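You operate a simulated robot arm through the tools that you are given. There is no shell and no other tool. Be economical: measure what you need, move in short steps, check, and stop when the job is done.

You run a simulated two-armed robot. Do the job below in one go: nothing can be reset, and whatever is moved stays where it is left.

TASK
Scrub the silver hub clean, give it one shot of grease and set it back.
Fine: brush back in its place; hold the pump while pumping; every shot goes in; the other hub stays dry. Set down upright: what you pick out. What is to be rubbed or washed off counts as gone when no trace of it is left.

The check looks at the end state, three seconds after you hand in, the way a careful person would. Anything else that was tipped, shoved, dropped, spilled or broken makes it a failure.

THE ROBOT
Two 6-joint arms with three-finger grippers on one trunk, on a base that drives. Base frame: it is fixed to the floor where the robot stands at the start and does not move with it; the origin is under the middle of the robot, x ahead of it, y to its left, z up; the surface under the hand at the start is at about z = 76. Units: cm, degrees, N and s.
The left shoulder is at the start at [2.1, 17, 151], the right one opposite. With the tool pointing down near the work surface each hand reaches from about 22 to 50 cm from the robot's upright axis, wherever it stands, measured 20 degrees to its own side. Places, roughly: grease lever [30, 50, 90]; oil can button [60, -60, 90]. Payload 2.2 kg a hand.
Tool frame (each hand has its own): the origin (TCP) lies between the finger pads and is the grasp point; the fingertips stand 2.5 cm ahead of it; z points along the fingers, y is the line along which they close. The gripper opens to 10.4 cm. The gripper's body begins 7.4 cm behind the TCP.
Orientation is that of the tool frame in the base frame, as a unit quaternion [w, x, y, z]. With the fingers straight down and closing along the base's y, the tool's x points along the base's -x, its y along +y and its z along -z.

THE INTERFACE
- The arms move only by the tool move_arm. It takes "left_steps", "right_steps" or both (then of equal length, played together; a hand with none holds still); each is a list of rows, each a list of 7 numbers: the shift along the base's x, y, z in cm, then the turn, a rotation vector about the base's x, y, z in degrees, then the closure, from 0 (fully open) to 1 (shut). In form: [[dx, dy, dz, wx, wy, wz, claw], ...]. A call has 1 to 8 rows; each row is the pose to reach, as a shift and turn from the pose commanded when the call began. A row lasts 0.2 s, in which the tool goes at most 5 cm and 8.6 degrees; a call with a longer step from one row to the next is refused whole, and so is a gripper value outside its range. A pose out of reach is approached as far as the arm can. The call stops where the force on the tool passes 40 N (or 10 N more than at its start, if that is more) or the arm is blocked; 0.2 s more then pass. The fingers move at their own pace and stop on an object; they squeeze with about 39 N. The grip force told is the motor's: it shows also when the fingers shut on nothing. Time passes only in rows, and 0.2 s behind the last, so rows that repeat a pose let the fingers close. It gives the time, the measured TCP pose, the force on the tool (base axes), the opening and the grip force at its end, in the units of the frame above (readings bear some noise), with the torque about the TCP (base axes, N m) and any sound that the robot's microphone picked up, and new pictures: "views" is both (left out), scene, wrist or none (wrist: the cameras of the hands that moved).
- Cameras (640 x 400 px; columns grow to the right, rows downward): "scene" is now at [13.86, 2.78, 137.74]; the picture's right is [0.39, -0.92, -0.00], its down [-0.74, -0.31, -0.60] and it looks along [0.55, 0.23, -0.80] (base axes); focal length 214 px, centre (320, 200). "left" rides on the left gripper at [8.2, -0.3, -10.4] in its tool frame; the picture's right is [0.04, 1.00, 0.00], its down [-0.75, 0.03, -0.66] and it looks along [-0.66, 0.03, 0.75] (tool axes); focal length 256 px, centre (320, 200). "right" rides on the right gripper at [8.2, 0.3, -10.4] in its tool frame; the picture's right is [-0.04, 1.00, 0.00], its down [-0.75, -0.03, -0.66] and it looks along [-0.66, -0.03, 0.75] (tool axes); focal length 256 px, centre (320, 200). There is no depth. A picture from a camera that has moved, and an enlarged one, comes with that camera's place and axes in the base frame and with its lens.
- raise_lower(by): slides the trunk up (or, below 0, down) by that many cm; the arms and the scene camera ride with it, the base frame stays. It gives what a move gives, with no picture.
- drive_base(legs): drives the robot by 1 to 6 legs, each [ahead, left, turn to the left] in cm, cm and degrees, along the robot's own axes; the way and the turn of a leg run together, so that a leg with both is an arc; at most 150 cm and 180 degrees a leg. The arms and the cameras ride along, it lands a little off, and it stops where it bumps. It gives what a move gives, and a new picture of the scene camera.
- head_to(pan, tilt): turns the head with the scene camera to pan (to the left, within 60 degrees either way) and tilt (down, from -29 to 69), counted from straight ahead of the robot. It gives what a move gives, and a new picture of the scene camera.
- inspect(camera, box): a new picture of the part [left, top, right, bottom] of that camera's present view, enlarged. The clock stands still meanwhile.
- finish_job(): hands the job in; it is judged then, once.

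Go step by step. Nothing tells you exact positions but the pictures and the camera data: compare them with the known pose of the tool, close in by small moves and look again before you grip or let go. The budget is 120 turns and 260 pictures, counting those below and the enlarged ones. Unless the task says otherwise, let go and move clear before handing in, and close with one line.

The tools are called after "Request:" as name(argument=value, ...) on one line, values as JSON. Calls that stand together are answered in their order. move_arm: Moves the arms, as the interface text tells. Its arguments: {"type":"object","properties":{"left_steps":{"type":"array","items":{"type":"array","items":{"type":"number"}}},"right_steps":{"type":"array","items":{"type":"array","items":{"type":"number"}}},"views":{"type":"string","enum":["both","scene","wrist","none"]}},"required":[]} The other tools are called the same way: raise_lower (by) slides the trunk up or down; drive_base (legs) drives the base; head_to (pan, tilt) turns the head that bears the scene camera; inspect (camera, box) takes an enlarged picture of a part of a camera's view; finish_job () hands the job in.

At the start:

```text
clock: 0.0
left_eef_pos: [51.34, 28.87, 111.84]
left_ee_rot: [0.0, -0.001, 1.0, -0.001]
left_wrist_force: [0.0, 0.2, -0.8]
left_wrist_torque: [0.02, -0.02, -0.01]
left_gripper_width: 10.39
left_gripper_force: 0.0
right_eef_pos: [57.59, -10.55, 119.51]
right_ee_rot: [0.0, 0.001, 1.0, 0.0]
right_wrist_force: [0.5, 0.0, 0.7]
right_wrist_torque: [-0.01, 0.02, 0.0]
right_gripper_width: 10.4
right_gripper_force: 0.0
trunk travel left (down, up): [-70.2, 4.0]
robot x, y, heading: [-0.1, 0.26, -0.3]
head pan, tilt: [22.7, 53.2]
```

scene: 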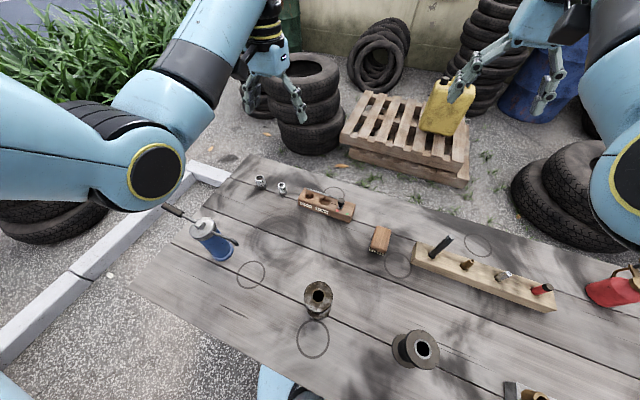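
right: 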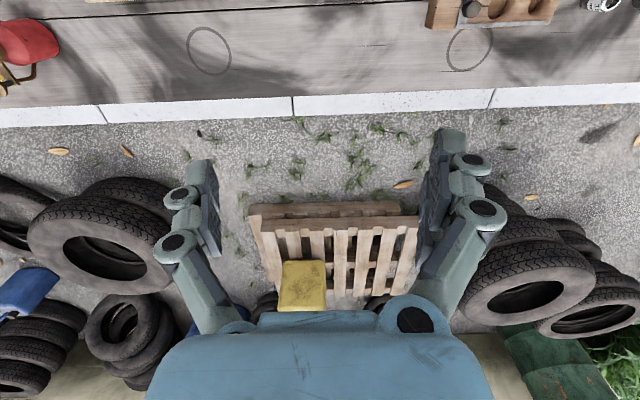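
left: 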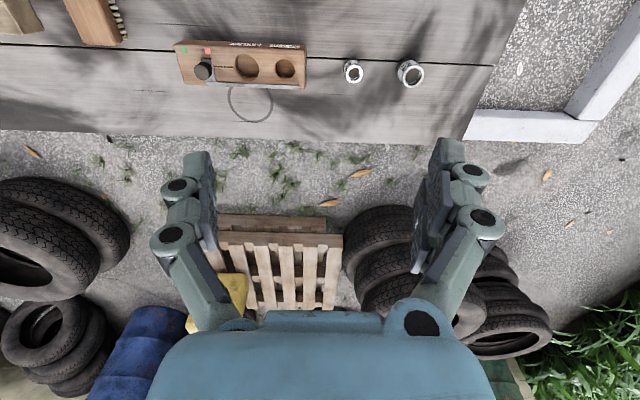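

I see a bench with a blue grease pump at left, two spool-like hubs, a brush in the middle, a tool block and an oil can. I'll look closer at each before moving.

Request:
inspect(camera="scene", box=[150, 170, 350, 295])

Request:
inspect(camera="scene", box=[280, 260, 480, 385])

Request:
inspect(camera="scene", box=[350, 200, 560, 330])

Request:
inspect(camera="left", box=[40, 0, 440, 150])

Request:
head_to(pan=0, tilt=65)

```text
3.20 times, centred on (250, 232) of scene
camera zoom: at [13.86, 2.78, 137.74], right [0.39, -0.92, 0.0], down [-0.74, -0.31, -0.6], along [0.55, 0.23, -0.8], focal length 686 px, centre (544, 96)
```

zoom: 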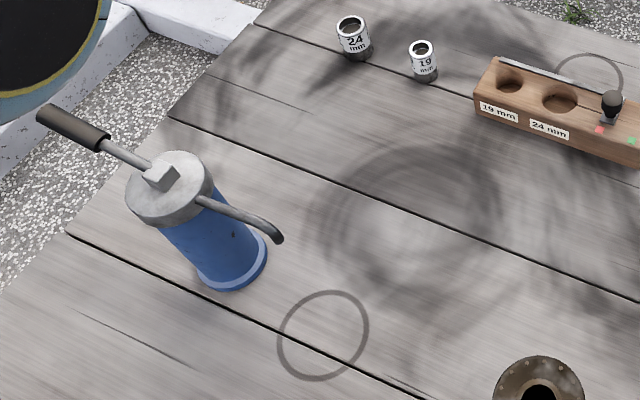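

```text
3.20 times, centred on (380, 322) of scene
camera zoom: at [13.86, 2.78, 137.74], right [0.39, -0.92, 0.0], down [-0.74, -0.31, -0.6], along [0.55, 0.23, -0.8], focal length 686 px, centre (128, -192)
```

zoom: 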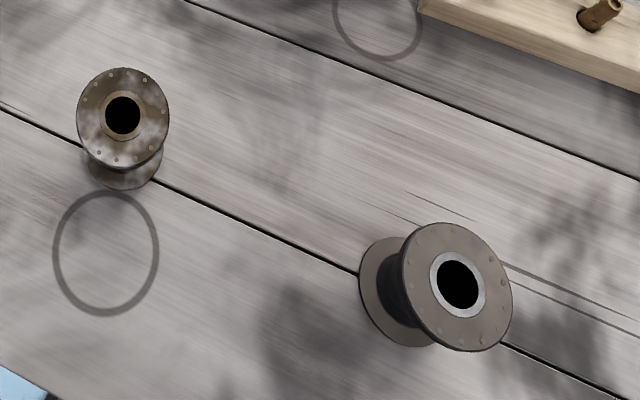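

```text
3.05 times, centred on (455, 265) of scene
camera zoom: at [13.86, 2.78, 137.74], right [0.39, -0.92, 0.0], down [-0.74, -0.31, -0.6], along [0.55, 0.23, -0.8], focal length 654 px, centre (-91, 2)
```

zoom: 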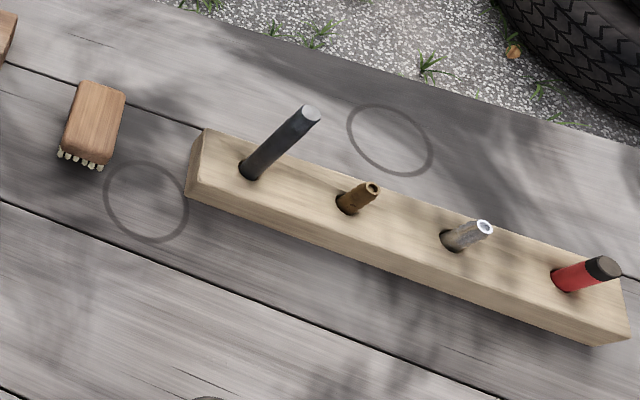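

```text
1.60 times, centred on (240, 75) of left
camera zoom: at [43.17, 28.64, 122.17], right [-0.04, 1.0, 0.0], down [0.75, 0.03, 0.66], along [0.66, 0.03, -0.75], focal length 410 px, centre (448, 400)
```

zoom: 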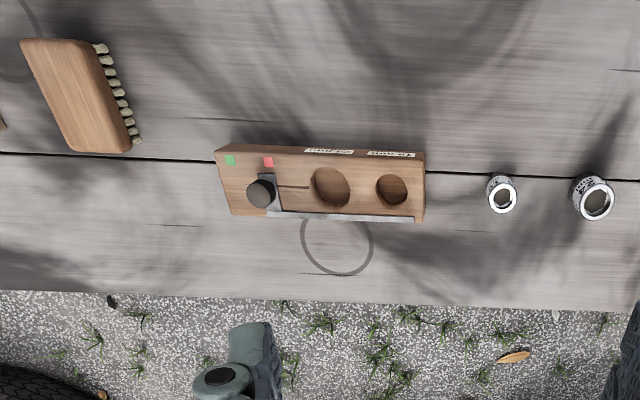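

```text
clock: 0.9
left_eef_pos: [51.2, 29.01, 111.91]
left_ee_rot: [0.0, 0.0, 1.0, 0.0]
left_wrist_force: [-0.8, -1.0, 0.9]
left_wrist_torque: [0.0, 0.01, 0.05]
left_gripper_width: 10.4
left_gripper_force: 0.1
right_eef_pos: [57.58, -10.58, 119.52]
right_ee_rot: [0.0, 0.0, 1.0, 0.0]
right_wrist_force: [-0.7, -0.6, 0.1]
right_wrist_torque: [0.0, 0.03, -0.01]
right_gripper_width: 10.41
right_gripper_force: 0.2
trunk travel left (down, up): [-70.2, 4.0]
robot x, y, heading: [0.1, 0.05, 0.2]
head pan, tilt: [0.0, 65.0]
camera scene: at [13.12, -0.06, 136.36], right [0.0, -1.0, 0.0], down [-0.91, 0.0, -0.42], along [0.42, 0.0, -0.91], focal length 214 px, centre (320, 200)
```

scene: 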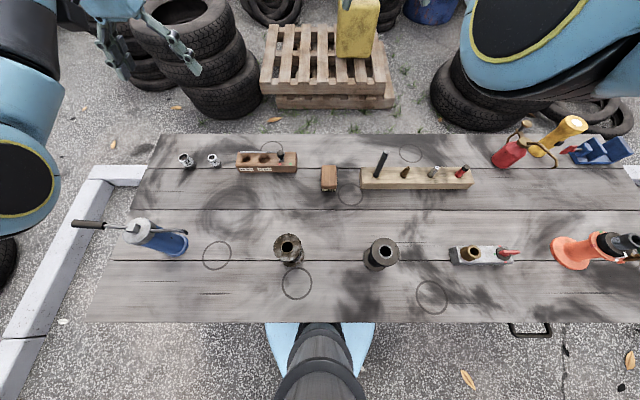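

Two hubs near the front edge: one with a bronze-looking bore ring, one with a silver ring. Inspecting the new view in detail.

Request:
inspect(camera="scene", box=[250, 215, 410, 315])

Request:
inspect(camera="scene", box=[430, 190, 640, 320])

Request:
inspect(camera="scene", box=[60, 190, 260, 315])

Request:
inspect(camera="scene", box=[450, 90, 640, 190])

```text
4.00 times, centred on (330, 265) of scene
camera zoom: at [13.12, -0.06, 136.36], right [0.0, -1.0, 0.0], down [-0.91, 0.0, -0.42], along [0.42, 0.0, -0.91], focal length 858 px, centre (280, -60)
```

zoom: 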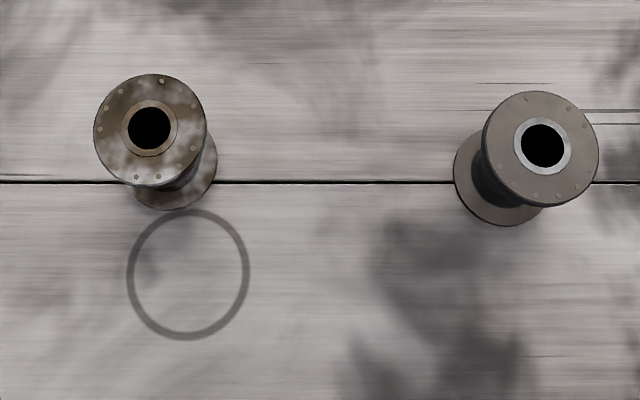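

```text
3.05 times, centred on (535, 255) of scene
camera zoom: at [13.12, -0.06, 136.36], right [0.0, -1.0, 0.0], down [-0.91, 0.0, -0.42], along [0.42, 0.0, -0.91], focal length 654 px, centre (-335, 32)
```

zoom: 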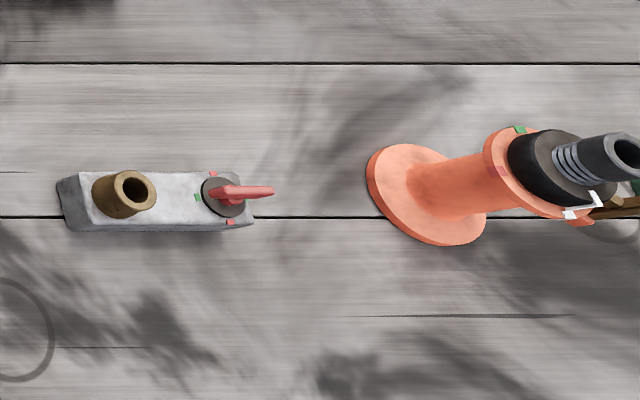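

```text
3.20 times, centred on (160, 252) of scene
camera zoom: at [13.12, -0.06, 136.36], right [0.0, -1.0, 0.0], down [-0.91, 0.0, -0.42], along [0.42, 0.0, -0.91], focal length 686 px, centre (832, 32)
```

zoom: 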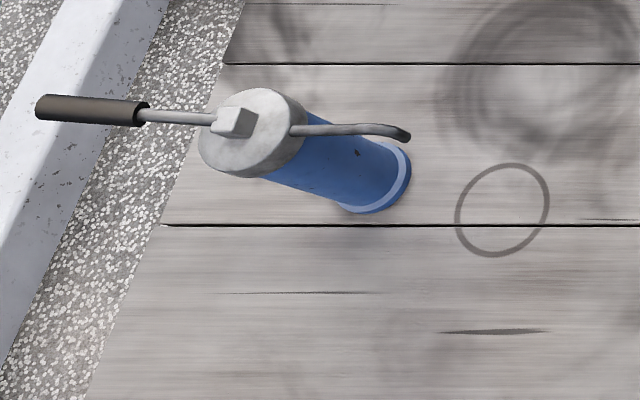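

```text
3.37 times, centred on (545, 140) of scene
camera zoom: at [13.12, -0.06, 136.36], right [0.0, -1.0, 0.0], down [-0.91, 0.0, -0.42], along [0.42, 0.0, -0.91], focal length 722 px, centre (-438, 402)
```

zoom: 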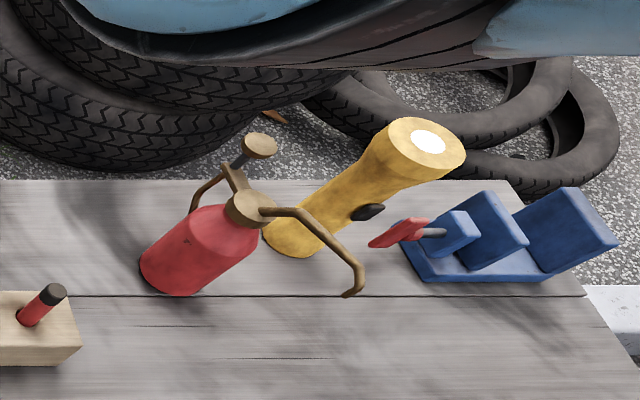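

I'll zoom tighter on each hub to tell which is the silver one and which is soiled.

Request:
inspect(camera="scene", box=[268, 228, 312, 272])

Request:
inspect(camera="scene", box=[358, 232, 406, 276])

Request:
inspect(camera="scene", box=[310, 150, 370, 210])

Request:
inspect(camera="scene", box=[110, 205, 200, 265])

```text
9.09 times, centred on (290, 250) of scene
camera zoom: at [13.12, -0.06, 136.36], right [0.0, -1.0, 0.0], down [-0.91, 0.0, -0.42], along [0.42, 0.0, -0.91], focal length 1950 px, centre (593, -254)
```

zoom: 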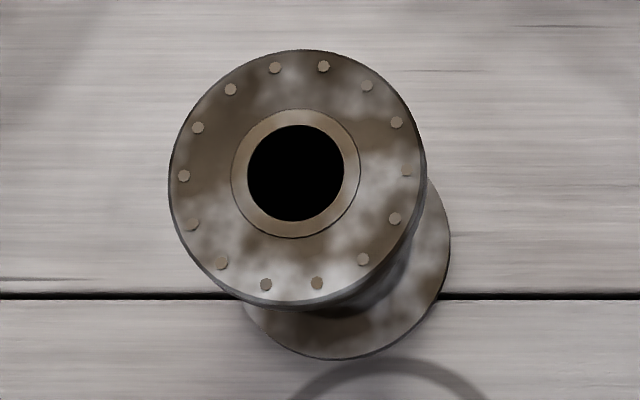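

```text
9.09 times, centred on (382, 254) of scene
camera zoom: at [13.12, -0.06, 136.36], right [0.0, -1.0, 0.0], down [-0.91, 0.0, -0.42], along [0.42, 0.0, -0.91], focal length 1950 px, centre (-244, -291)
```

zoom: 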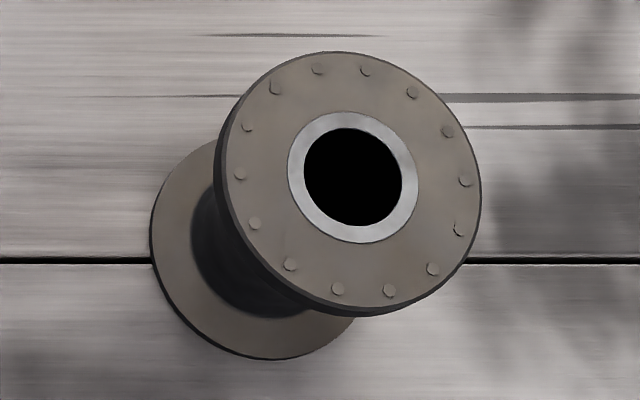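

```text
6.67 times, centred on (340, 180) of scene
camera zoom: at [13.12, -0.06, 136.36], right [0.0, -1.0, 0.0], down [-0.91, 0.0, -0.42], along [0.42, 0.0, -0.91], focal length 1430 px, centre (187, 333)
```

zoom: 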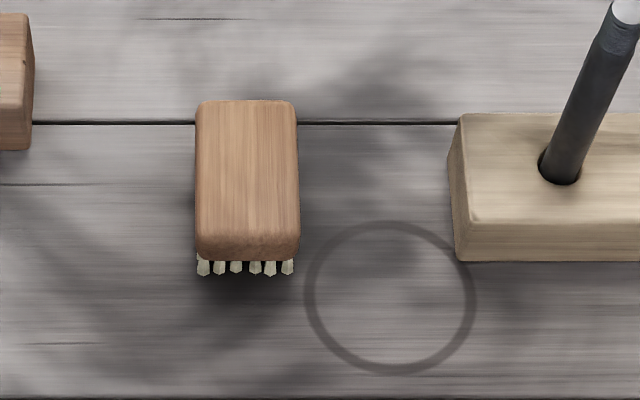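

```text
6.67 times, centred on (155, 235) of scene
camera zoom: at [13.12, -0.06, 136.36], right [0.0, -1.0, 0.0], down [-0.91, 0.0, -0.42], along [0.42, 0.0, -0.91], focal length 1430 px, centre (1420, -33)
```

zoom: 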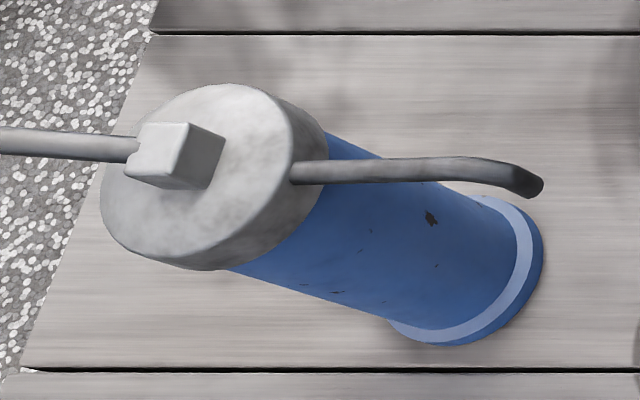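

The left hub is mottled (grime over a light metal); the right one is plain tan-grey with a bright ring. I need a closer side view, so I bring both wrist cameras around to look at the hubs from their outer sides.

Request:
move_arm(left_steps=[[-4, -1, 0, 0, 0, -8.5, 0], [-8, -2, 0, 0, 0, -17, 0], [-12, -3, 0, 0, 0, -25.5, 0], [-16, -4, 0, 0, 0, -34, 0], [-19, -5, 0, 0, 0, -42.5, 0], [-22, -6, -1, 0, 0, -51, 0], [-25, -7, -2, 0, 0, -59.5, 0], [-28, -8, -4, 0, 0, -68, 0]], right_steps=[[-4, -2, 0, 0, 0, 8.5, 0], [-8, -4, 0, 0, 0, 17, 0], [-12, -6, 0, 0, 0, 25.5, 0], [-16, -8, -2, 0, 0, 34, 0], [-20, -10, -5, 0, 0, 42.5, 0], [-24, -13, -8, 0, 0, 51, 0], [-28, -16, -10, 0, 0, 59.5, 0], [-32, -18, -12, 0, 0, 68, 0]], views="none")

Request:
move_arm(left_steps=[[0, 0, -3, 0, 0, -8.5, 0], [0, 0, -6, 0, 0, -17, 0], [0, 0, -8, 0, 0, -22, 0]], right_steps=[[-2, 0, -3, 0, 0, 8.5, 0], [-3, 0, -6, 0, 0, 17, 0], [-3, 0, -7, 0, 0, 22, 0]])

```text
refused: row 5 steps farther than a row can; nothing moved
```

```text
clock: 1.7
left_eef_pos: [51.34, 29.0, 103.74]
left_ee_rot: [0.0, 0.192, 0.981, 0.001]
left_wrist_force: [-0.3, -0.2, -0.7]
left_wrist_torque: [0.0, 0.0, -0.01]
left_gripper_width: 10.39
left_gripper_force: 0.1
right_eef_pos: [55.47, -11.55, 113.23]
right_ee_rot: [0.007, -0.186, 0.983, -0.009]
right_wrist_force: [0.3, -0.2, 0.4]
right_wrist_torque: [-0.01, 0.04, -0.05]
right_gripper_width: 10.4
right_gripper_force: 0.0
trunk travel left (down, up): [-70.2, 4.0]
robot x, y, heading: [0.0, -0.17, 0.0]
head pan, tilt: [0.0, 65.0]
camera scene: at [13.12, -0.03, 136.35], right [0.0, -1.0, 0.0], down [-0.91, 0.0, -0.42], along [0.42, 0.0, -0.91], focal length 214 px, centre (320, 200)
camera right: at [47.69, -14.12, 123.51], right [-0.33, 0.94, -0.02], down [0.7, 0.26, 0.66], along [0.63, 0.21, -0.75], focal length 256 px, centre (320, 200)
camera left: at [43.71, 31.79, 114.15], right [0.34, 0.94, 0.0], down [0.71, -0.26, 0.66], along [0.62, -0.22, -0.75], focal length 256 px, centre (320, 200)
```

scene: 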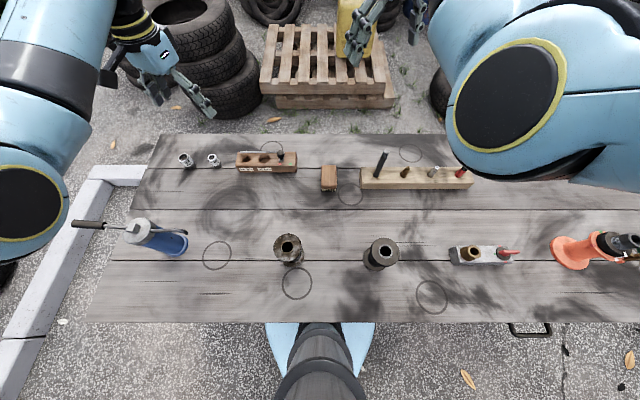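
right: 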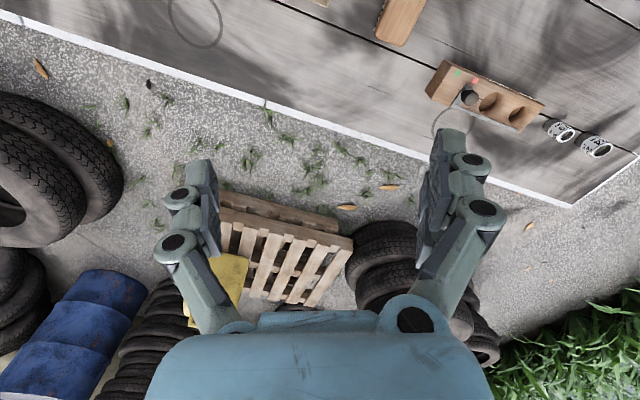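
left: 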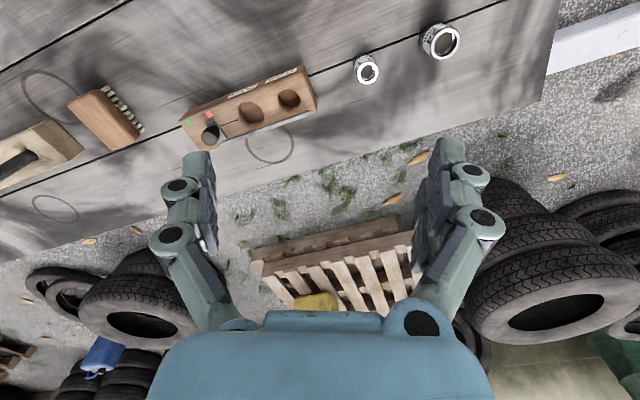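

Now the longer move, with even steps for both hands.

Request:
move_arm(left_steps=[[-3.5, -1, -0.5, 0, 0, -8.5, 0], [-7, -2, -1, 0, 0, -17, 0], [-10.5, -3, -1.5, 0, 0, -25.5, 0], [-14, -4, -2, 0, 0, -34, 0], [-17.5, -5, -2.5, 0, 0, -42.5, 0], [-21, -6, -3, 0, 0, -51, 0], [-24.5, -7, -3.5, 0, 0, -59.5, 0], [-28, -8, -4, 0, 0, -68, 0]], right_steps=[[-4, -2.1, -1.5, 0, 0, 8.5, 0], [-8, -4.2, -3, 0, 0, 17, 0], [-12, -6.3, -4.5, 0, 0, 25.5, 0], [-16, -8.4, -6, 0, 0, 34, 0], [-20, -10.5, -7.5, 0, 0, 42.5, 0], [-24, -12.6, -9, 0, 0, 51, 0], [-28, -14.7, -10.5, 0, 0, 59.5, 0], [-32, -17, -12, 0, 0, 68, 0]])

```text
clock: 3.5
left_eef_pos: [22.92, 20.76, 100.04]
left_ee_rot: [0.0, 0.708, 0.707, 0.002]
left_wrist_force: [-0.8, -0.4, -0.1]
left_wrist_torque: [0.02, -0.06, -0.03]
left_gripper_width: 10.41
left_gripper_force: 0.1
right_eef_pos: [22.4, -27.66, 100.57]
right_ee_rot: [-0.002, 0.708, -0.706, -0.001]
right_wrist_force: [-0.5, -0.3, -0.8]
right_wrist_torque: [0.03, -0.04, 0.03]
right_gripper_width: 10.38
right_gripper_force: 0.2
trunk travel left (down, up): [-70.2, 4.0]
robot x, y, heading: [0.13, -0.08, -0.0]
head pan, tilt: [0.0, 65.0]
camera scene: at [12.77, -0.33, 136.39], right [0.0, -1.0, 0.0], down [-0.91, 0.0, -0.42], along [0.42, 0.0, -0.91], focal length 214 px, centre (320, 200)
camera right: at [22.23, -35.84, 110.95], right [-1.0, 0.04, 0.0], down [0.03, 0.75, 0.66], along [0.03, 0.66, -0.75], focal length 256 px, centre (320, 200)
camera left: at [22.68, 28.95, 110.33], right [1.0, 0.04, 0.0], down [0.03, -0.76, 0.65], along [0.03, -0.65, -0.76], focal length 256 px, centre (320, 200)
```

scene: 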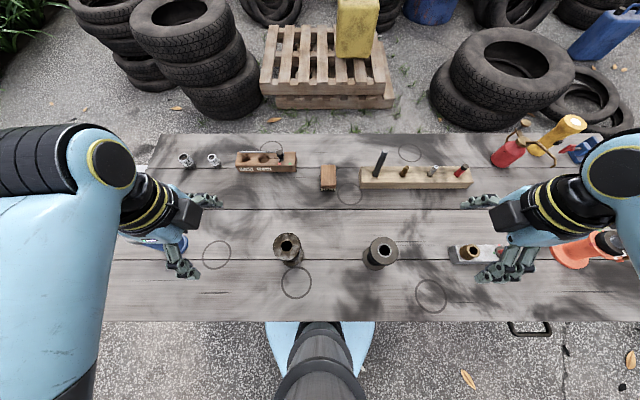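
right: 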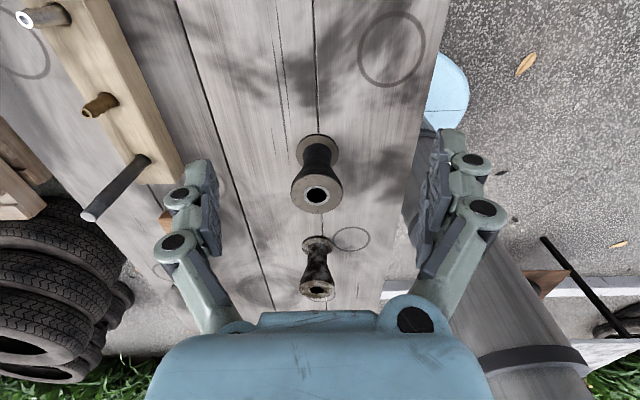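
left: 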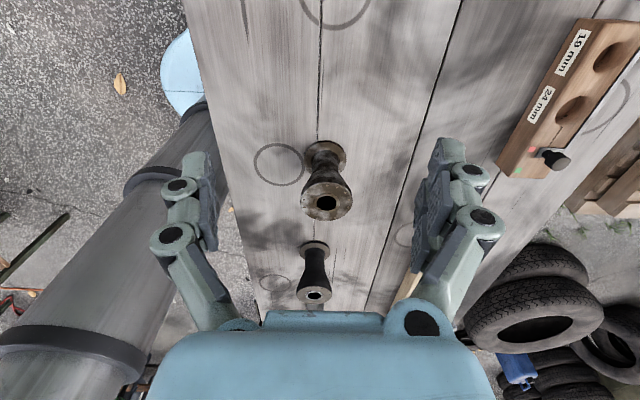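

Request:
inspect(camera="left", box=[280, 125, 380, 225])

Request:
inspect(camera="right", box=[270, 125, 370, 225])

Request:
inspect(camera="right", box=[280, 225, 360, 310])

```text
4.00 times, centred on (330, 175) of left
camera zoom: at [22.68, 28.95, 110.33], right [1.0, 0.04, 0.0], down [0.03, -0.76, 0.65], along [0.03, -0.65, -0.76], focal length 1024 px, centre (280, 300)
```

zoom: 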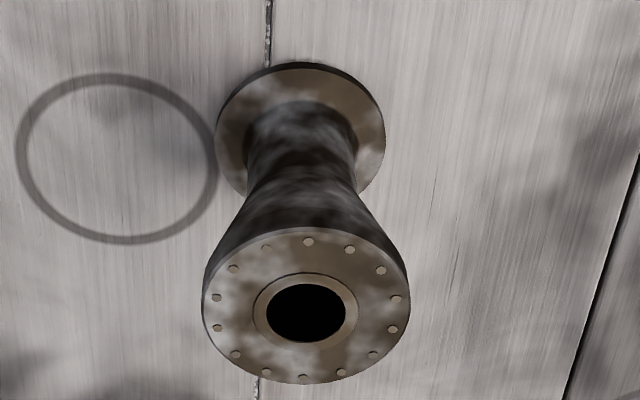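

```text
4.00 times, centred on (320, 175) of right
camera zoom: at [22.23, -35.84, 110.95], right [-1.0, 0.04, 0.0], down [0.03, 0.75, 0.66], along [0.03, 0.66, -0.75], focal length 1024 px, centre (320, 300)
```

zoom: 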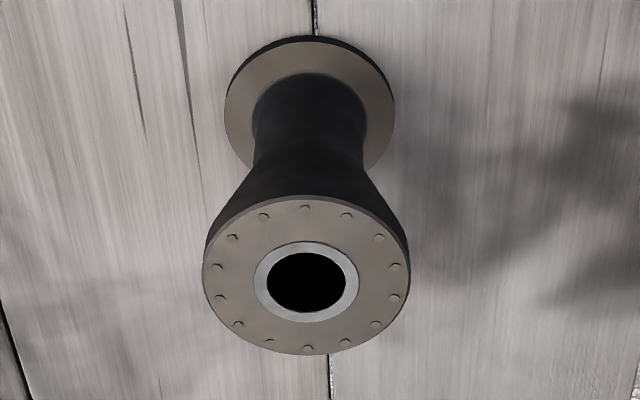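

```text
4.71 times, centred on (320, 268) of right
camera zoom: at [22.23, -35.84, 110.95], right [-1.0, 0.04, 0.0], down [0.03, 0.75, 0.66], along [0.03, 0.66, -0.75], focal length 1205 px, centre (320, -118)
```

zoom: 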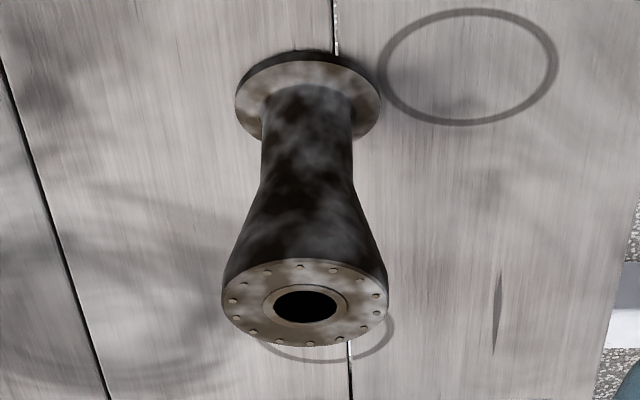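

Both hubs share a shape, differing in ring colour and mottling. I'll zoom more to decide where the grime is.

Request:
inspect(camera="right", box=[298, 168, 348, 218])

Request:
inspect(camera="left", box=[300, 172, 356, 226])

Request:
inspect(camera="right", box=[290, 130, 345, 185])

Request:
inspect(camera="left", box=[290, 235, 340, 305])

```text
8.00 times, centred on (323, 193) of right
camera zoom: at [22.23, -35.84, 110.95], right [-1.0, 0.04, 0.0], down [0.03, 0.75, 0.66], along [0.03, 0.66, -0.75], focal length 2048 px, centre (296, 256)
```

zoom: 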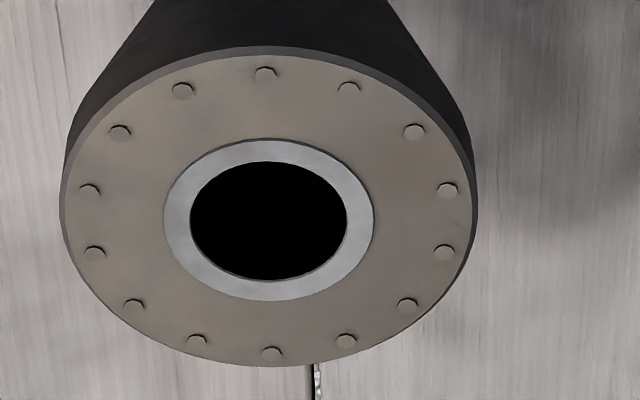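

```text
7.41 times, centred on (328, 199) of left
camera zoom: at [22.68, 28.95, 110.33], right [1.0, 0.04, 0.0], down [0.03, -0.76, 0.65], along [0.03, -0.65, -0.76], focal length 1896 px, centre (261, 207)
```

zoom: 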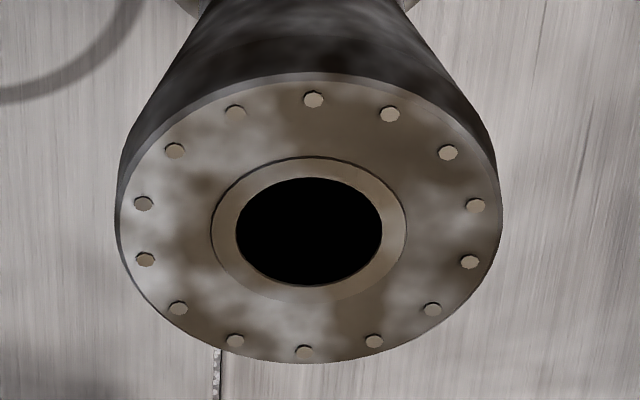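

```text
7.27 times, centred on (318, 158) of right
camera zoom: at [22.23, -35.84, 110.95], right [-1.0, 0.04, 0.0], down [0.03, 0.75, 0.66], along [0.03, 0.66, -0.75], focal length 1862 px, centre (338, 509)
```

zoom: 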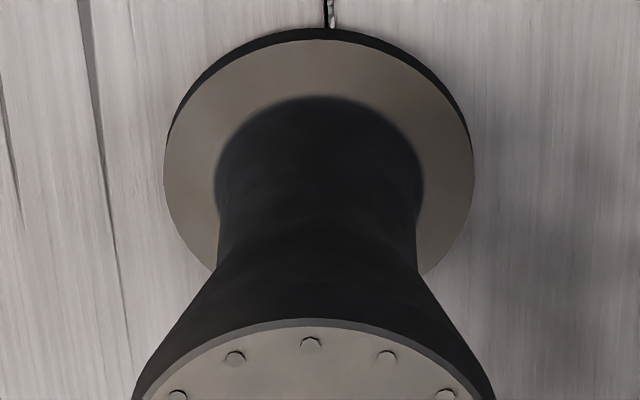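

```text
5.71 times, centred on (315, 270) of left
camera zoom: at [22.68, 28.95, 110.33], right [1.0, 0.04, 0.0], down [0.03, -0.76, 0.65], along [0.03, -0.65, -0.76], focal length 1463 px, centre (349, -200)
```

zoom: 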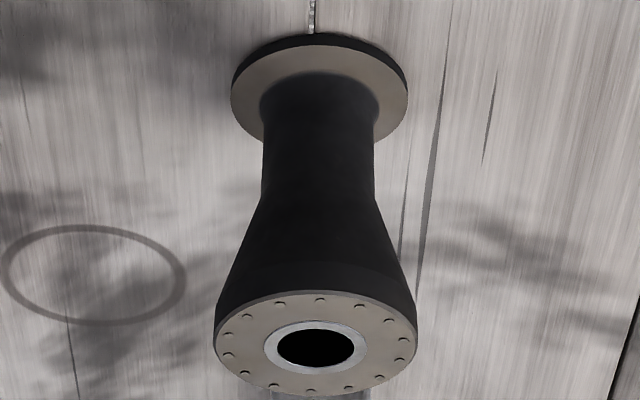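

Only the left hub carries patchy brown grime over bright metal; the right one is evenly tan and clean, so I take the left one as the soiled silver hub and will confirm it by scrubbing. First the brush: the right hand goes to hover above it.

Request:
move_arm(right_steps=[[2, 3, 0, 0, 0, -8.5, 0], [5, 6, 0, 0, 0, -17, 0], [8, 9, 0, 0, 0, -25.5, 0], [11, 12, 0, 0, 0, -34, 0], [14, 15, 0, 0, 0, -42.5, 0], [17, 18, 0, 0, 0, -51, 0], [19, 20.5, 0, 0, 0, -59.5, 0], [21, 23, 0, 0, 0, -68, 0]], views="none")

Request:
move_arm(right_steps=[[0, 1, 0, 0, 0, -8.5, 0], [1, 1.5, -1, 0, 0, -17, 0], [1, 2, -2, 0, 0, -22, 0]])

```text
clock: 4.6
left_eef_pos: [23.33, 21.02, 99.83]
left_ee_rot: [0.0, 0.707, 0.707, 0.0]
left_wrist_force: [0.0, -0.4, 0.2]
left_wrist_torque: [0.03, 0.02, 0.03]
left_gripper_width: 10.4
left_gripper_force: 0.0
right_eef_pos: [34.31, -22.6, 98.83]
right_ee_rot: [-0.046, -0.435, 0.896, -0.076]
right_wrist_force: [0.3, -0.3, -0.1]
right_wrist_torque: [-0.03, 0.04, 0.0]
right_gripper_width: 10.37
right_gripper_force: 0.1
trunk travel left (down, up): [-70.2, 4.0]
robot x, y, heading: [-0.08, -0.09, 0.1]
head pan, tilt: [0.0, 65.0]
stopped in row 5 (right hand): the arm was blocked; the commanded pose is now the measured one
```

```text
clock: 5.4
left_eef_pos: [23.24, 21.01, 99.81]
left_ee_rot: [0.0, 0.707, 0.707, 0.0]
left_wrist_force: [-0.2, 0.7, 0.0]
left_wrist_torque: [0.01, -0.03, 0.01]
left_gripper_width: 10.39
left_gripper_force: 0.0
right_eef_pos: [34.72, -21.84, 96.47]
right_ee_rot: [-0.068, -0.255, 0.962, -0.074]
right_wrist_force: [-0.5, -0.6, 1.3]
right_wrist_torque: [0.0, 0.02, 0.03]
right_gripper_width: 10.4
right_gripper_force: 0.0
trunk travel left (down, up): [-70.2, 4.0]
robot x, y, heading: [-0.01, 0.05, -0.1]
head pan, tilt: [0.0, 65.0]
camera scene: at [13.03, -0.1, 136.36], right [0.0, -1.0, 0.0], down [-0.91, 0.0, -0.42], along [0.42, 0.0, -0.91], focal length 214 px, centre (320, 200)
camera right: at [28.52, -23.62, 107.93], right [-0.46, 0.88, -0.11], down [0.73, 0.45, 0.52], along [0.51, 0.16, -0.85], focal length 256 px, centre (320, 200)
```

scene: 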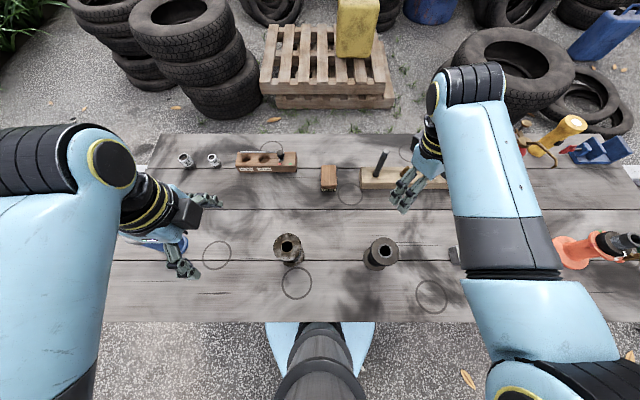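
right: 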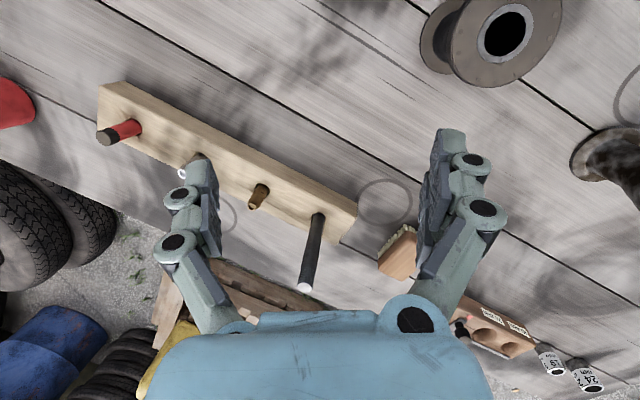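

The right arm stopped at a kinematic limit and tilted slightly; I straighten it while moving on toward the brush, a little higher.

Request:
move_arm(right_steps=[[1, 2, 2, 2, -2, -7, 0], [2.5, 4.5, 3.5, 4, -4, -14, 0], [4, 7.5, 4, 6, -6, -21, 0], [6, 10.5, 4, 8.6, -7.9, -29, 0], [8, 14, 4, 8.6, -7.9, -29.5, 0], [9, 17, 4, 8.6, -7.9, -29.5, 0], [9.5, 19, 3, 8.6, -7.9, -29.5, 0]])

```text
clock: 6.2
left_eef_pos: [23.27, 21.0, 99.96]
left_ee_rot: [0.001, 0.707, 0.708, 0.0]
left_wrist_force: [0.5, 0.1, 0.8]
left_wrist_torque: [0.01, -0.03, 0.01]
left_gripper_width: 10.41
left_gripper_force: 0.1
right_eef_pos: [38.16, -22.61, 99.13]
right_ee_rot: [-0.025, -0.074, 0.992, -0.101]
right_wrist_force: [-0.7, -0.2, 0.0]
right_wrist_torque: [0.03, 0.01, 0.01]
right_gripper_width: 10.39
right_gripper_force: 0.1
trunk travel left (down, up): [-70.2, 4.0]
robot x, y, heading: [-0.3, 0.33, -0.1]
head pan, tilt: [0.0, 65.0]
stopped in row 4 (right hand): the arm was blocked; the commanded pose is now the measured one
camera scene: at [13.09, -0.1, 136.36], right [0.0, -1.0, 0.0], down [-0.91, 0.0, -0.42], along [0.42, 0.0, -0.91], focal length 214 px, centre (320, 200)
camera right: at [30.62, -21.26, 109.72], right [-0.11, 0.97, -0.2], down [0.77, 0.21, 0.6], along [0.63, -0.09, -0.77], focal length 256 px, centre (320, 200)
```

scene: 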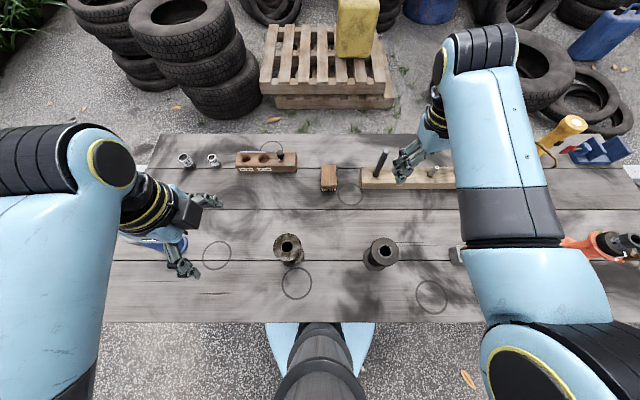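
right: 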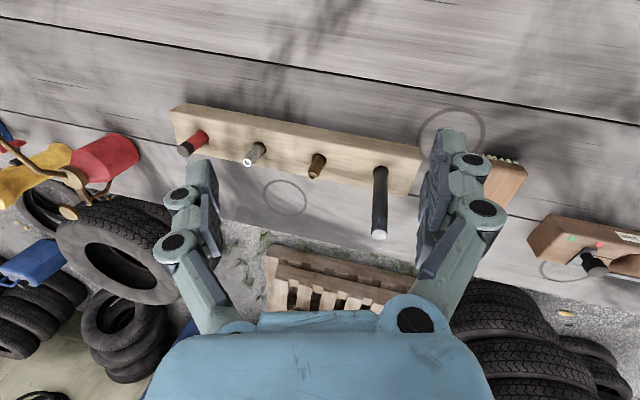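

The arm seems to jam when folded close in; I extend it outward and up first, straightening as it goes.

Request:
move_arm(right_steps=[[3, 0, 2.5, 2, 0, 0, 0], [6, 0, 5, 4, -1, -2, 0], [9, 0.5, 7, 6, -1.5, -4, 0], [12, 2, 9, 8, -2, -6, 0], [14, 5, 10, 11.6, -2.9, -8.5, 0], [14, 8.5, 10, 11.6, -2.9, -8.5, 0]], views="scene")

```text
clock: 7.7
left_eef_pos: [23.29, 21.12, 99.81]
left_ee_rot: [0.002, 0.707, 0.707, 0.0]
left_wrist_force: [0.7, 0.4, 0.3]
left_wrist_torque: [-0.05, -0.02, 0.01]
left_gripper_width: 10.39
left_gripper_force: 0.1
right_eef_pos: [52.19, -13.93, 109.05]
right_ee_rot: [-0.001, 0.001, 1.0, -0.001]
right_wrist_force: [0.0, -0.1, 0.2]
right_wrist_torque: [0.0, 0.01, 0.0]
right_gripper_width: 10.39
right_gripper_force: 0.0
trunk travel left (down, up): [-70.2, 4.0]
robot x, y, heading: [0.14, -0.23, -0.2]
head pan, tilt: [0.0, 65.0]
camera scene: at [13.06, 0.08, 136.36], right [0.0, -1.0, 0.0], down [-0.91, 0.0, -0.42], along [0.42, 0.0, -0.91], focal length 214 px, centre (320, 200)
```

scene: 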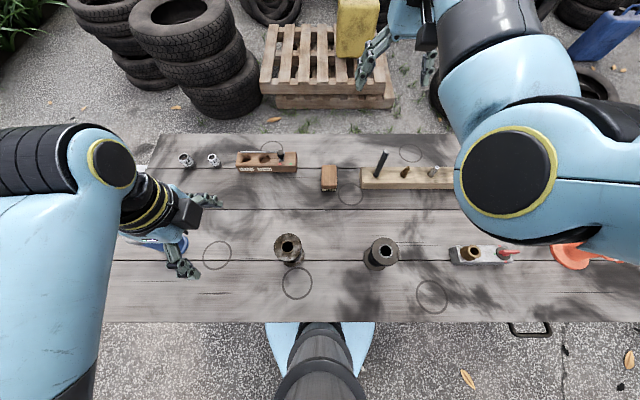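

Straightened. Now over toward the brush.

Request:
move_arm(right_steps=[[-1.5, 3.5, -2, 0, 0, 0, 0], [-3, 7, -4, 0, 0, 0, 0], [-5, 10.5, -6, 0, 0, 0, 0], [-5, 11, -9, 0, 0, 0, 0]])

```text
clock: 8.3
left_eef_pos: [23.23, 21.02, 99.79]
left_ee_rot: [0.0, 0.707, 0.707, 0.001]
left_wrist_force: [-0.4, 0.0, -0.6]
left_wrist_torque: [-0.02, -0.01, -0.02]
left_gripper_width: 10.39
left_gripper_force: 0.2
right_eef_pos: [51.62, -18.45, 104.54]
right_ee_rot: [0.022, 0.042, 0.995, -0.085]
right_wrist_force: [0.5, -0.4, -0.6]
right_wrist_torque: [0.01, -0.03, 0.02]
right_gripper_width: 10.41
right_gripper_force: 0.1
right hand out of reach, approached as far as the arm can: row 3
trunk travel left (down, up): [-70.2, 4.0]
robot x, y, heading: [-0.14, -0.03, -0.2]
head pan, tilt: [0.0, 65.0]
stopped in row 3 (right hand): the arm was blocked; the commanded pose is now the measured one
camera scene: at [13.06, -0.18, 136.36], right [0.0, -1.0, 0.0], down [-0.91, 0.0, -0.42], along [0.42, 0.0, -0.91], focal length 214 px, centre (320, 200)
camera right: at [43.35, -15.67, 114.37], right [0.12, 0.98, -0.17], down [0.73, 0.02, 0.69], along [0.68, -0.21, -0.71], focal length 256 px, centre (320, 200)
```

scene: 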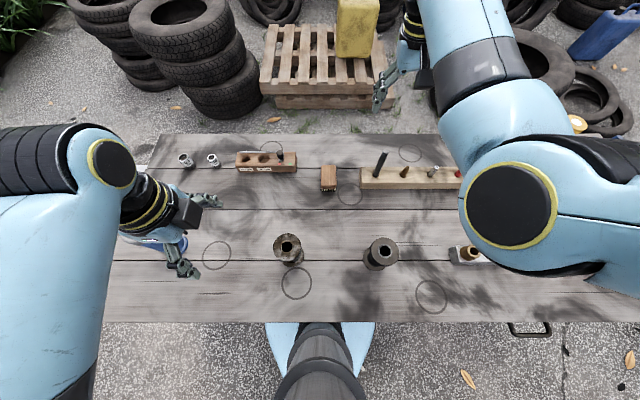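
right: 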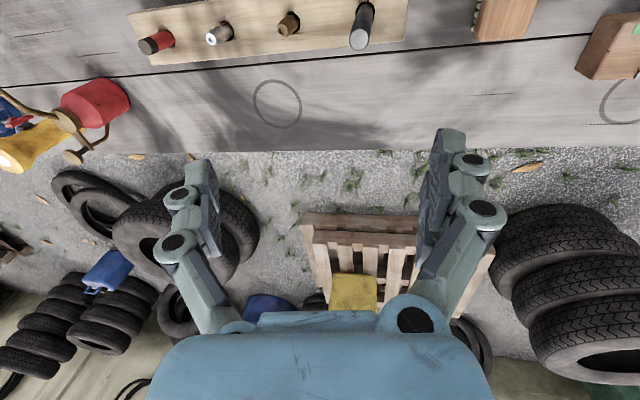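

The inner reach of each hand is limited, so I drive the base left to put the brush on the right hand's own side. First I raise the left hand and straighten the right.

Request:
move_arm(left_steps=[[0, 0, 4, 0, 0, 0, 0], [0, 0, 8, 0, 0, 0, 0], [0, 0, 11, 0, 0, 0, 0]], right_steps=[[-1, -1, 1, 4, 1, 2, 0], [-2, -2, 1, 8, 2, 4, 0], [-2, -2, 1, 9.7, 2.5, 4.8, 0]], views="none")

Request:
drive_base(legs=[[3.5, 13.5, 0]])

```text
clock: 9.2
left_eef_pos: [22.35, 26.18, 109.47]
left_ee_rot: [-0.069, 0.728, 0.679, 0.066]
left_wrist_force: [-0.7, 0.0, -0.3]
left_wrist_torque: [-0.02, 0.02, 0.0]
left_gripper_width: 10.39
left_gripper_force: 0.1
left hand out of reach, approached as far as the arm can: row 3
right_eef_pos: [49.45, -20.32, 105.57]
right_ee_rot: [-0.002, -0.002, 1.0, -0.001]
right_wrist_force: [0.5, 0.4, -0.4]
right_wrist_torque: [0.01, 0.02, 0.03]
right_gripper_width: 10.37
right_gripper_force: 0.1
trunk travel left (down, up): [-70.2, 4.0]
robot x, y, heading: [0.27, -0.26, 0.0]
head pan, tilt: [0.0, 65.0]
stopped in row 3 (left hand): the arm was blocked; the commanded pose is now the measured one
```

```text
clock: 10.6
left_eef_pos: [22.57, 37.96, 110.48]
left_ee_rot: [-0.071, 0.721, 0.685, 0.078]
left_wrist_force: [-2.7, -2.3, 0.5]
left_wrist_torque: [0.2, -0.25, -0.01]
left_gripper_width: 10.39
left_gripper_force: 0.0
right_eef_pos: [50.49, -7.96, 106.14]
right_ee_rot: [0.007, -0.01, 1.0, 0.01]
right_wrist_force: [-0.7, -2.0, 1.6]
right_wrist_torque: [0.16, -0.07, -0.01]
right_gripper_width: 10.42
right_gripper_force: 0.0
trunk travel left (down, up): [-70.2, 4.0]
robot x, y, heading: [2.16, 13.83, 0.9]
head pan, tilt: [0.0, 65.0]
camera scene: at [12.95, 11.05, 136.7], right [0.01, -1.0, -0.02], down [-0.9, 0.0, -0.44], along [0.44, 0.03, -0.9], focal length 214 px, centre (320, 200)
```

scene: 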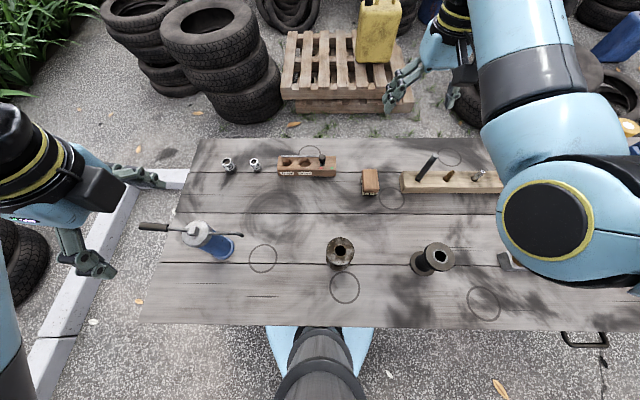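

Base moved. Now the right hand over the brush for a look.

Request:
move_arm(right_steps=[[-1, 3, -3, 0, 0, 0, 0], [-2, 5, -7, 0, 0, 0, 0], [-3, 5.5, -10, 0, 0, 0, 0]])

```text
clock: 11.4
left_eef_pos: [22.46, 40.15, 109.86]
left_ee_rot: [-0.064, 0.721, 0.687, 0.07]
left_wrist_force: [-0.2, 0.5, 1.4]
left_wrist_torque: [0.03, -0.01, -0.01]
left_gripper_width: 10.42
left_gripper_force: 0.1
right_eef_pos: [49.54, -1.47, 97.27]
right_ee_rot: [0.02, -0.007, 1.0, -0.012]
right_wrist_force: [0.3, 0.9, 0.2]
right_wrist_torque: [-0.01, -0.02, 0.04]
right_gripper_width: 10.38
right_gripper_force: 0.1
trunk travel left (down, up): [-70.2, 4.0]
robot x, y, heading: [2.29, 13.87, 1.3]
head pan, tilt: [0.0, 65.0]
camera scene: at [13.05, 13.91, 136.49], right [0.02, -1.0, 0.0], down [-0.9, -0.02, -0.44], along [0.44, 0.01, -0.9], focal length 214 px, centre (320, 200)
camera right: at [41.07, -0.96, 107.33], right [0.03, 1.0, -0.02], down [0.73, 0.0, 0.69], along [0.69, -0.03, -0.73], focal length 256 px, centre (320, 200)
```

scene: 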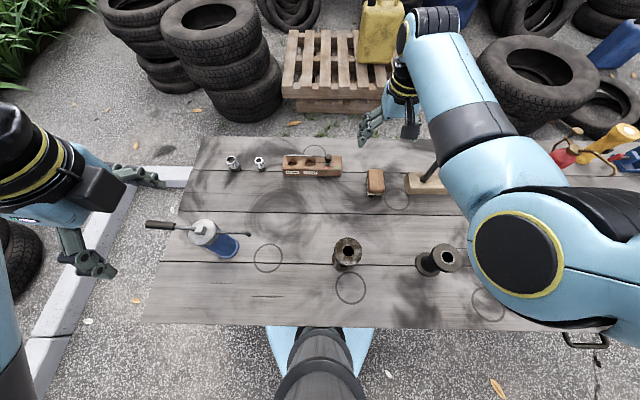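
right: 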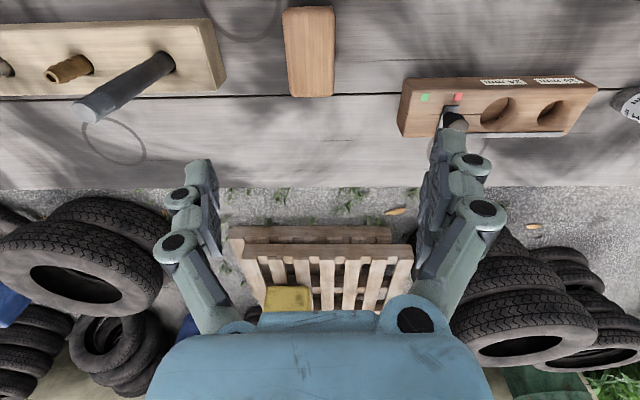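

The brush is centred near (47.4, -2.4), aligned with the hand. I settle above it and re-measure.

Request:
move_arm(right_steps=[[-2, -0.9, -3, 0, 0, 0, 0], [-2, -0.9, -6, 0, 0, 0, 0], [-2, -0.9, -8, 0, 0, 0, 0]])

```text
clock: 12.2
left_eef_pos: [22.64, 40.09, 109.76]
left_ee_rot: [-0.063, 0.722, 0.686, 0.071]
left_wrist_force: [0.5, -0.3, -0.1]
left_wrist_torque: [-0.03, 0.0, -0.04]
left_gripper_width: 10.42
left_gripper_force: 0.1
right_eef_pos: [45.83, -0.64, 88.29]
right_ee_rot: [0.006, -0.01, 1.0, 0.001]
right_wrist_force: [-0.2, -0.3, 0.1]
right_wrist_torque: [0.03, -0.02, -0.01]
right_gripper_width: 10.41
right_gripper_force: 0.1
trunk travel left (down, up): [-70.2, 4.0]
robot x, y, heading: [1.71, 13.67, 0.7]
head pan, tilt: [0.0, 65.0]
camera scene: at [13.03, 13.89, 136.57], right [0.02, -1.0, 0.0], down [-0.9, -0.01, -0.44], along [0.44, 0.01, -0.9], focal length 214 px, centre (320, 200)
camera right: at [37.78, -0.6, 98.55], right [0.02, 1.0, 0.0], down [0.75, -0.02, 0.67], along [0.67, -0.01, -0.75], focal length 256 px, centre (320, 200)
```

scene: 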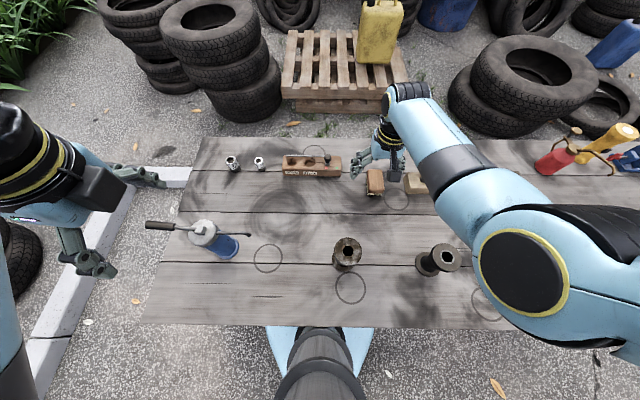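
right: 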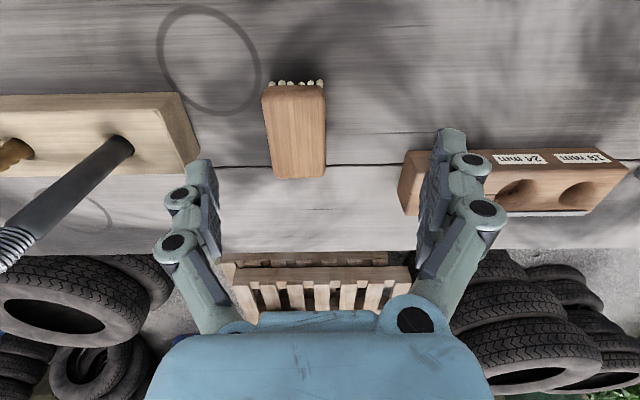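

I place the hand at (47.6, -2.55), half-close the claw for clearance and descend around the brush block.

Request:
move_arm(right_steps=[[1, -1, 0, 0, 0, 0, 0.3], [1.8, -1.9, 0, 0, 0, 0, 0.3], [1.8, -1.9, -2, 0, 0, 0, 0.3], [1.8, -1.9, -4, 0, 0, 0, 0.3]], views="wrist")

```text
clock: 13.2
left_eef_pos: [22.49, 40.12, 109.75]
left_ee_rot: [-0.063, 0.721, 0.686, 0.071]
left_wrist_force: [-0.4, -0.2, 0.2]
left_wrist_torque: [0.02, 0.01, -0.02]
left_gripper_width: 10.4
left_gripper_force: 0.0
right_eef_pos: [47.94, -2.85, 84.23]
right_ee_rot: [0.005, -0.01, 1.0, -0.001]
right_wrist_force: [-0.1, 0.4, 0.1]
right_wrist_torque: [-0.02, 0.01, 0.01]
right_gripper_width: 7.26
right_gripper_force: 0.1
trunk travel left (down, up): [-70.2, 4.0]
robot x, y, heading: [1.96, 13.79, 0.9]
head pan, tilt: [0.0, 65.0]
camera right: at [39.69, -2.65, 94.56], right [0.02, 1.0, 0.0], down [0.75, -0.02, 0.67], along [0.67, -0.02, -0.75], focal length 256 px, centre (320, 200)
```

right: 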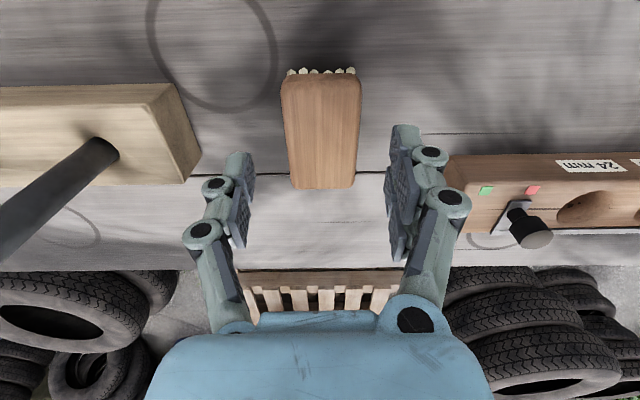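

Well centred. Descend and grip.

Request:
move_arm(right_steps=[[-0.2, 0.2, -2, 0, 0, 0, 0.3], [-0.2, 0.2, -4.3, 0, 0, 0, 0.3], [-0.2, 0.2, -4.3, 0, 0, 0, 1], [-0.2, 0.2, -4.3, 0, 0, 0, 1], [-0.2, 0.2, -4.3, 0, 0, 0, 1]], views="wrist")

```text
clock: 14.4
left_eef_pos: [22.54, 40.22, 109.79]
left_ee_rot: [-0.063, 0.722, 0.686, 0.07]
left_wrist_force: [-0.2, 0.1, 0.3]
left_wrist_torque: [0.0, -0.01, 0.02]
left_gripper_width: 10.39
left_gripper_force: 0.1
right_eef_pos: [46.74, -2.99, 80.99]
right_ee_rot: [0.006, -0.01, 1.0, -0.001]
right_wrist_force: [-0.6, -0.6, -0.5]
right_wrist_torque: [0.05, 0.05, -0.01]
right_gripper_width: 4.66
right_gripper_force: 39.0
right hand out of reach, approached as far as the arm can: row 2, 3, 4, 5
trunk travel left (down, up): [-70.2, 4.0]
robot x, y, heading: [2.01, 13.59, 0.9]
head pan, tilt: [0.0, 65.0]
camera right: at [38.53, -2.8, 91.26], right [0.02, 1.0, 0.0], down [0.75, -0.01, 0.67], along [0.66, -0.02, -0.75], focal length 256 px, centre (320, 200)
```

right: 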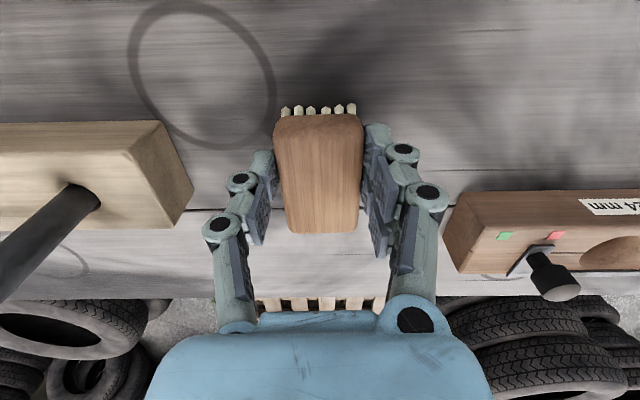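

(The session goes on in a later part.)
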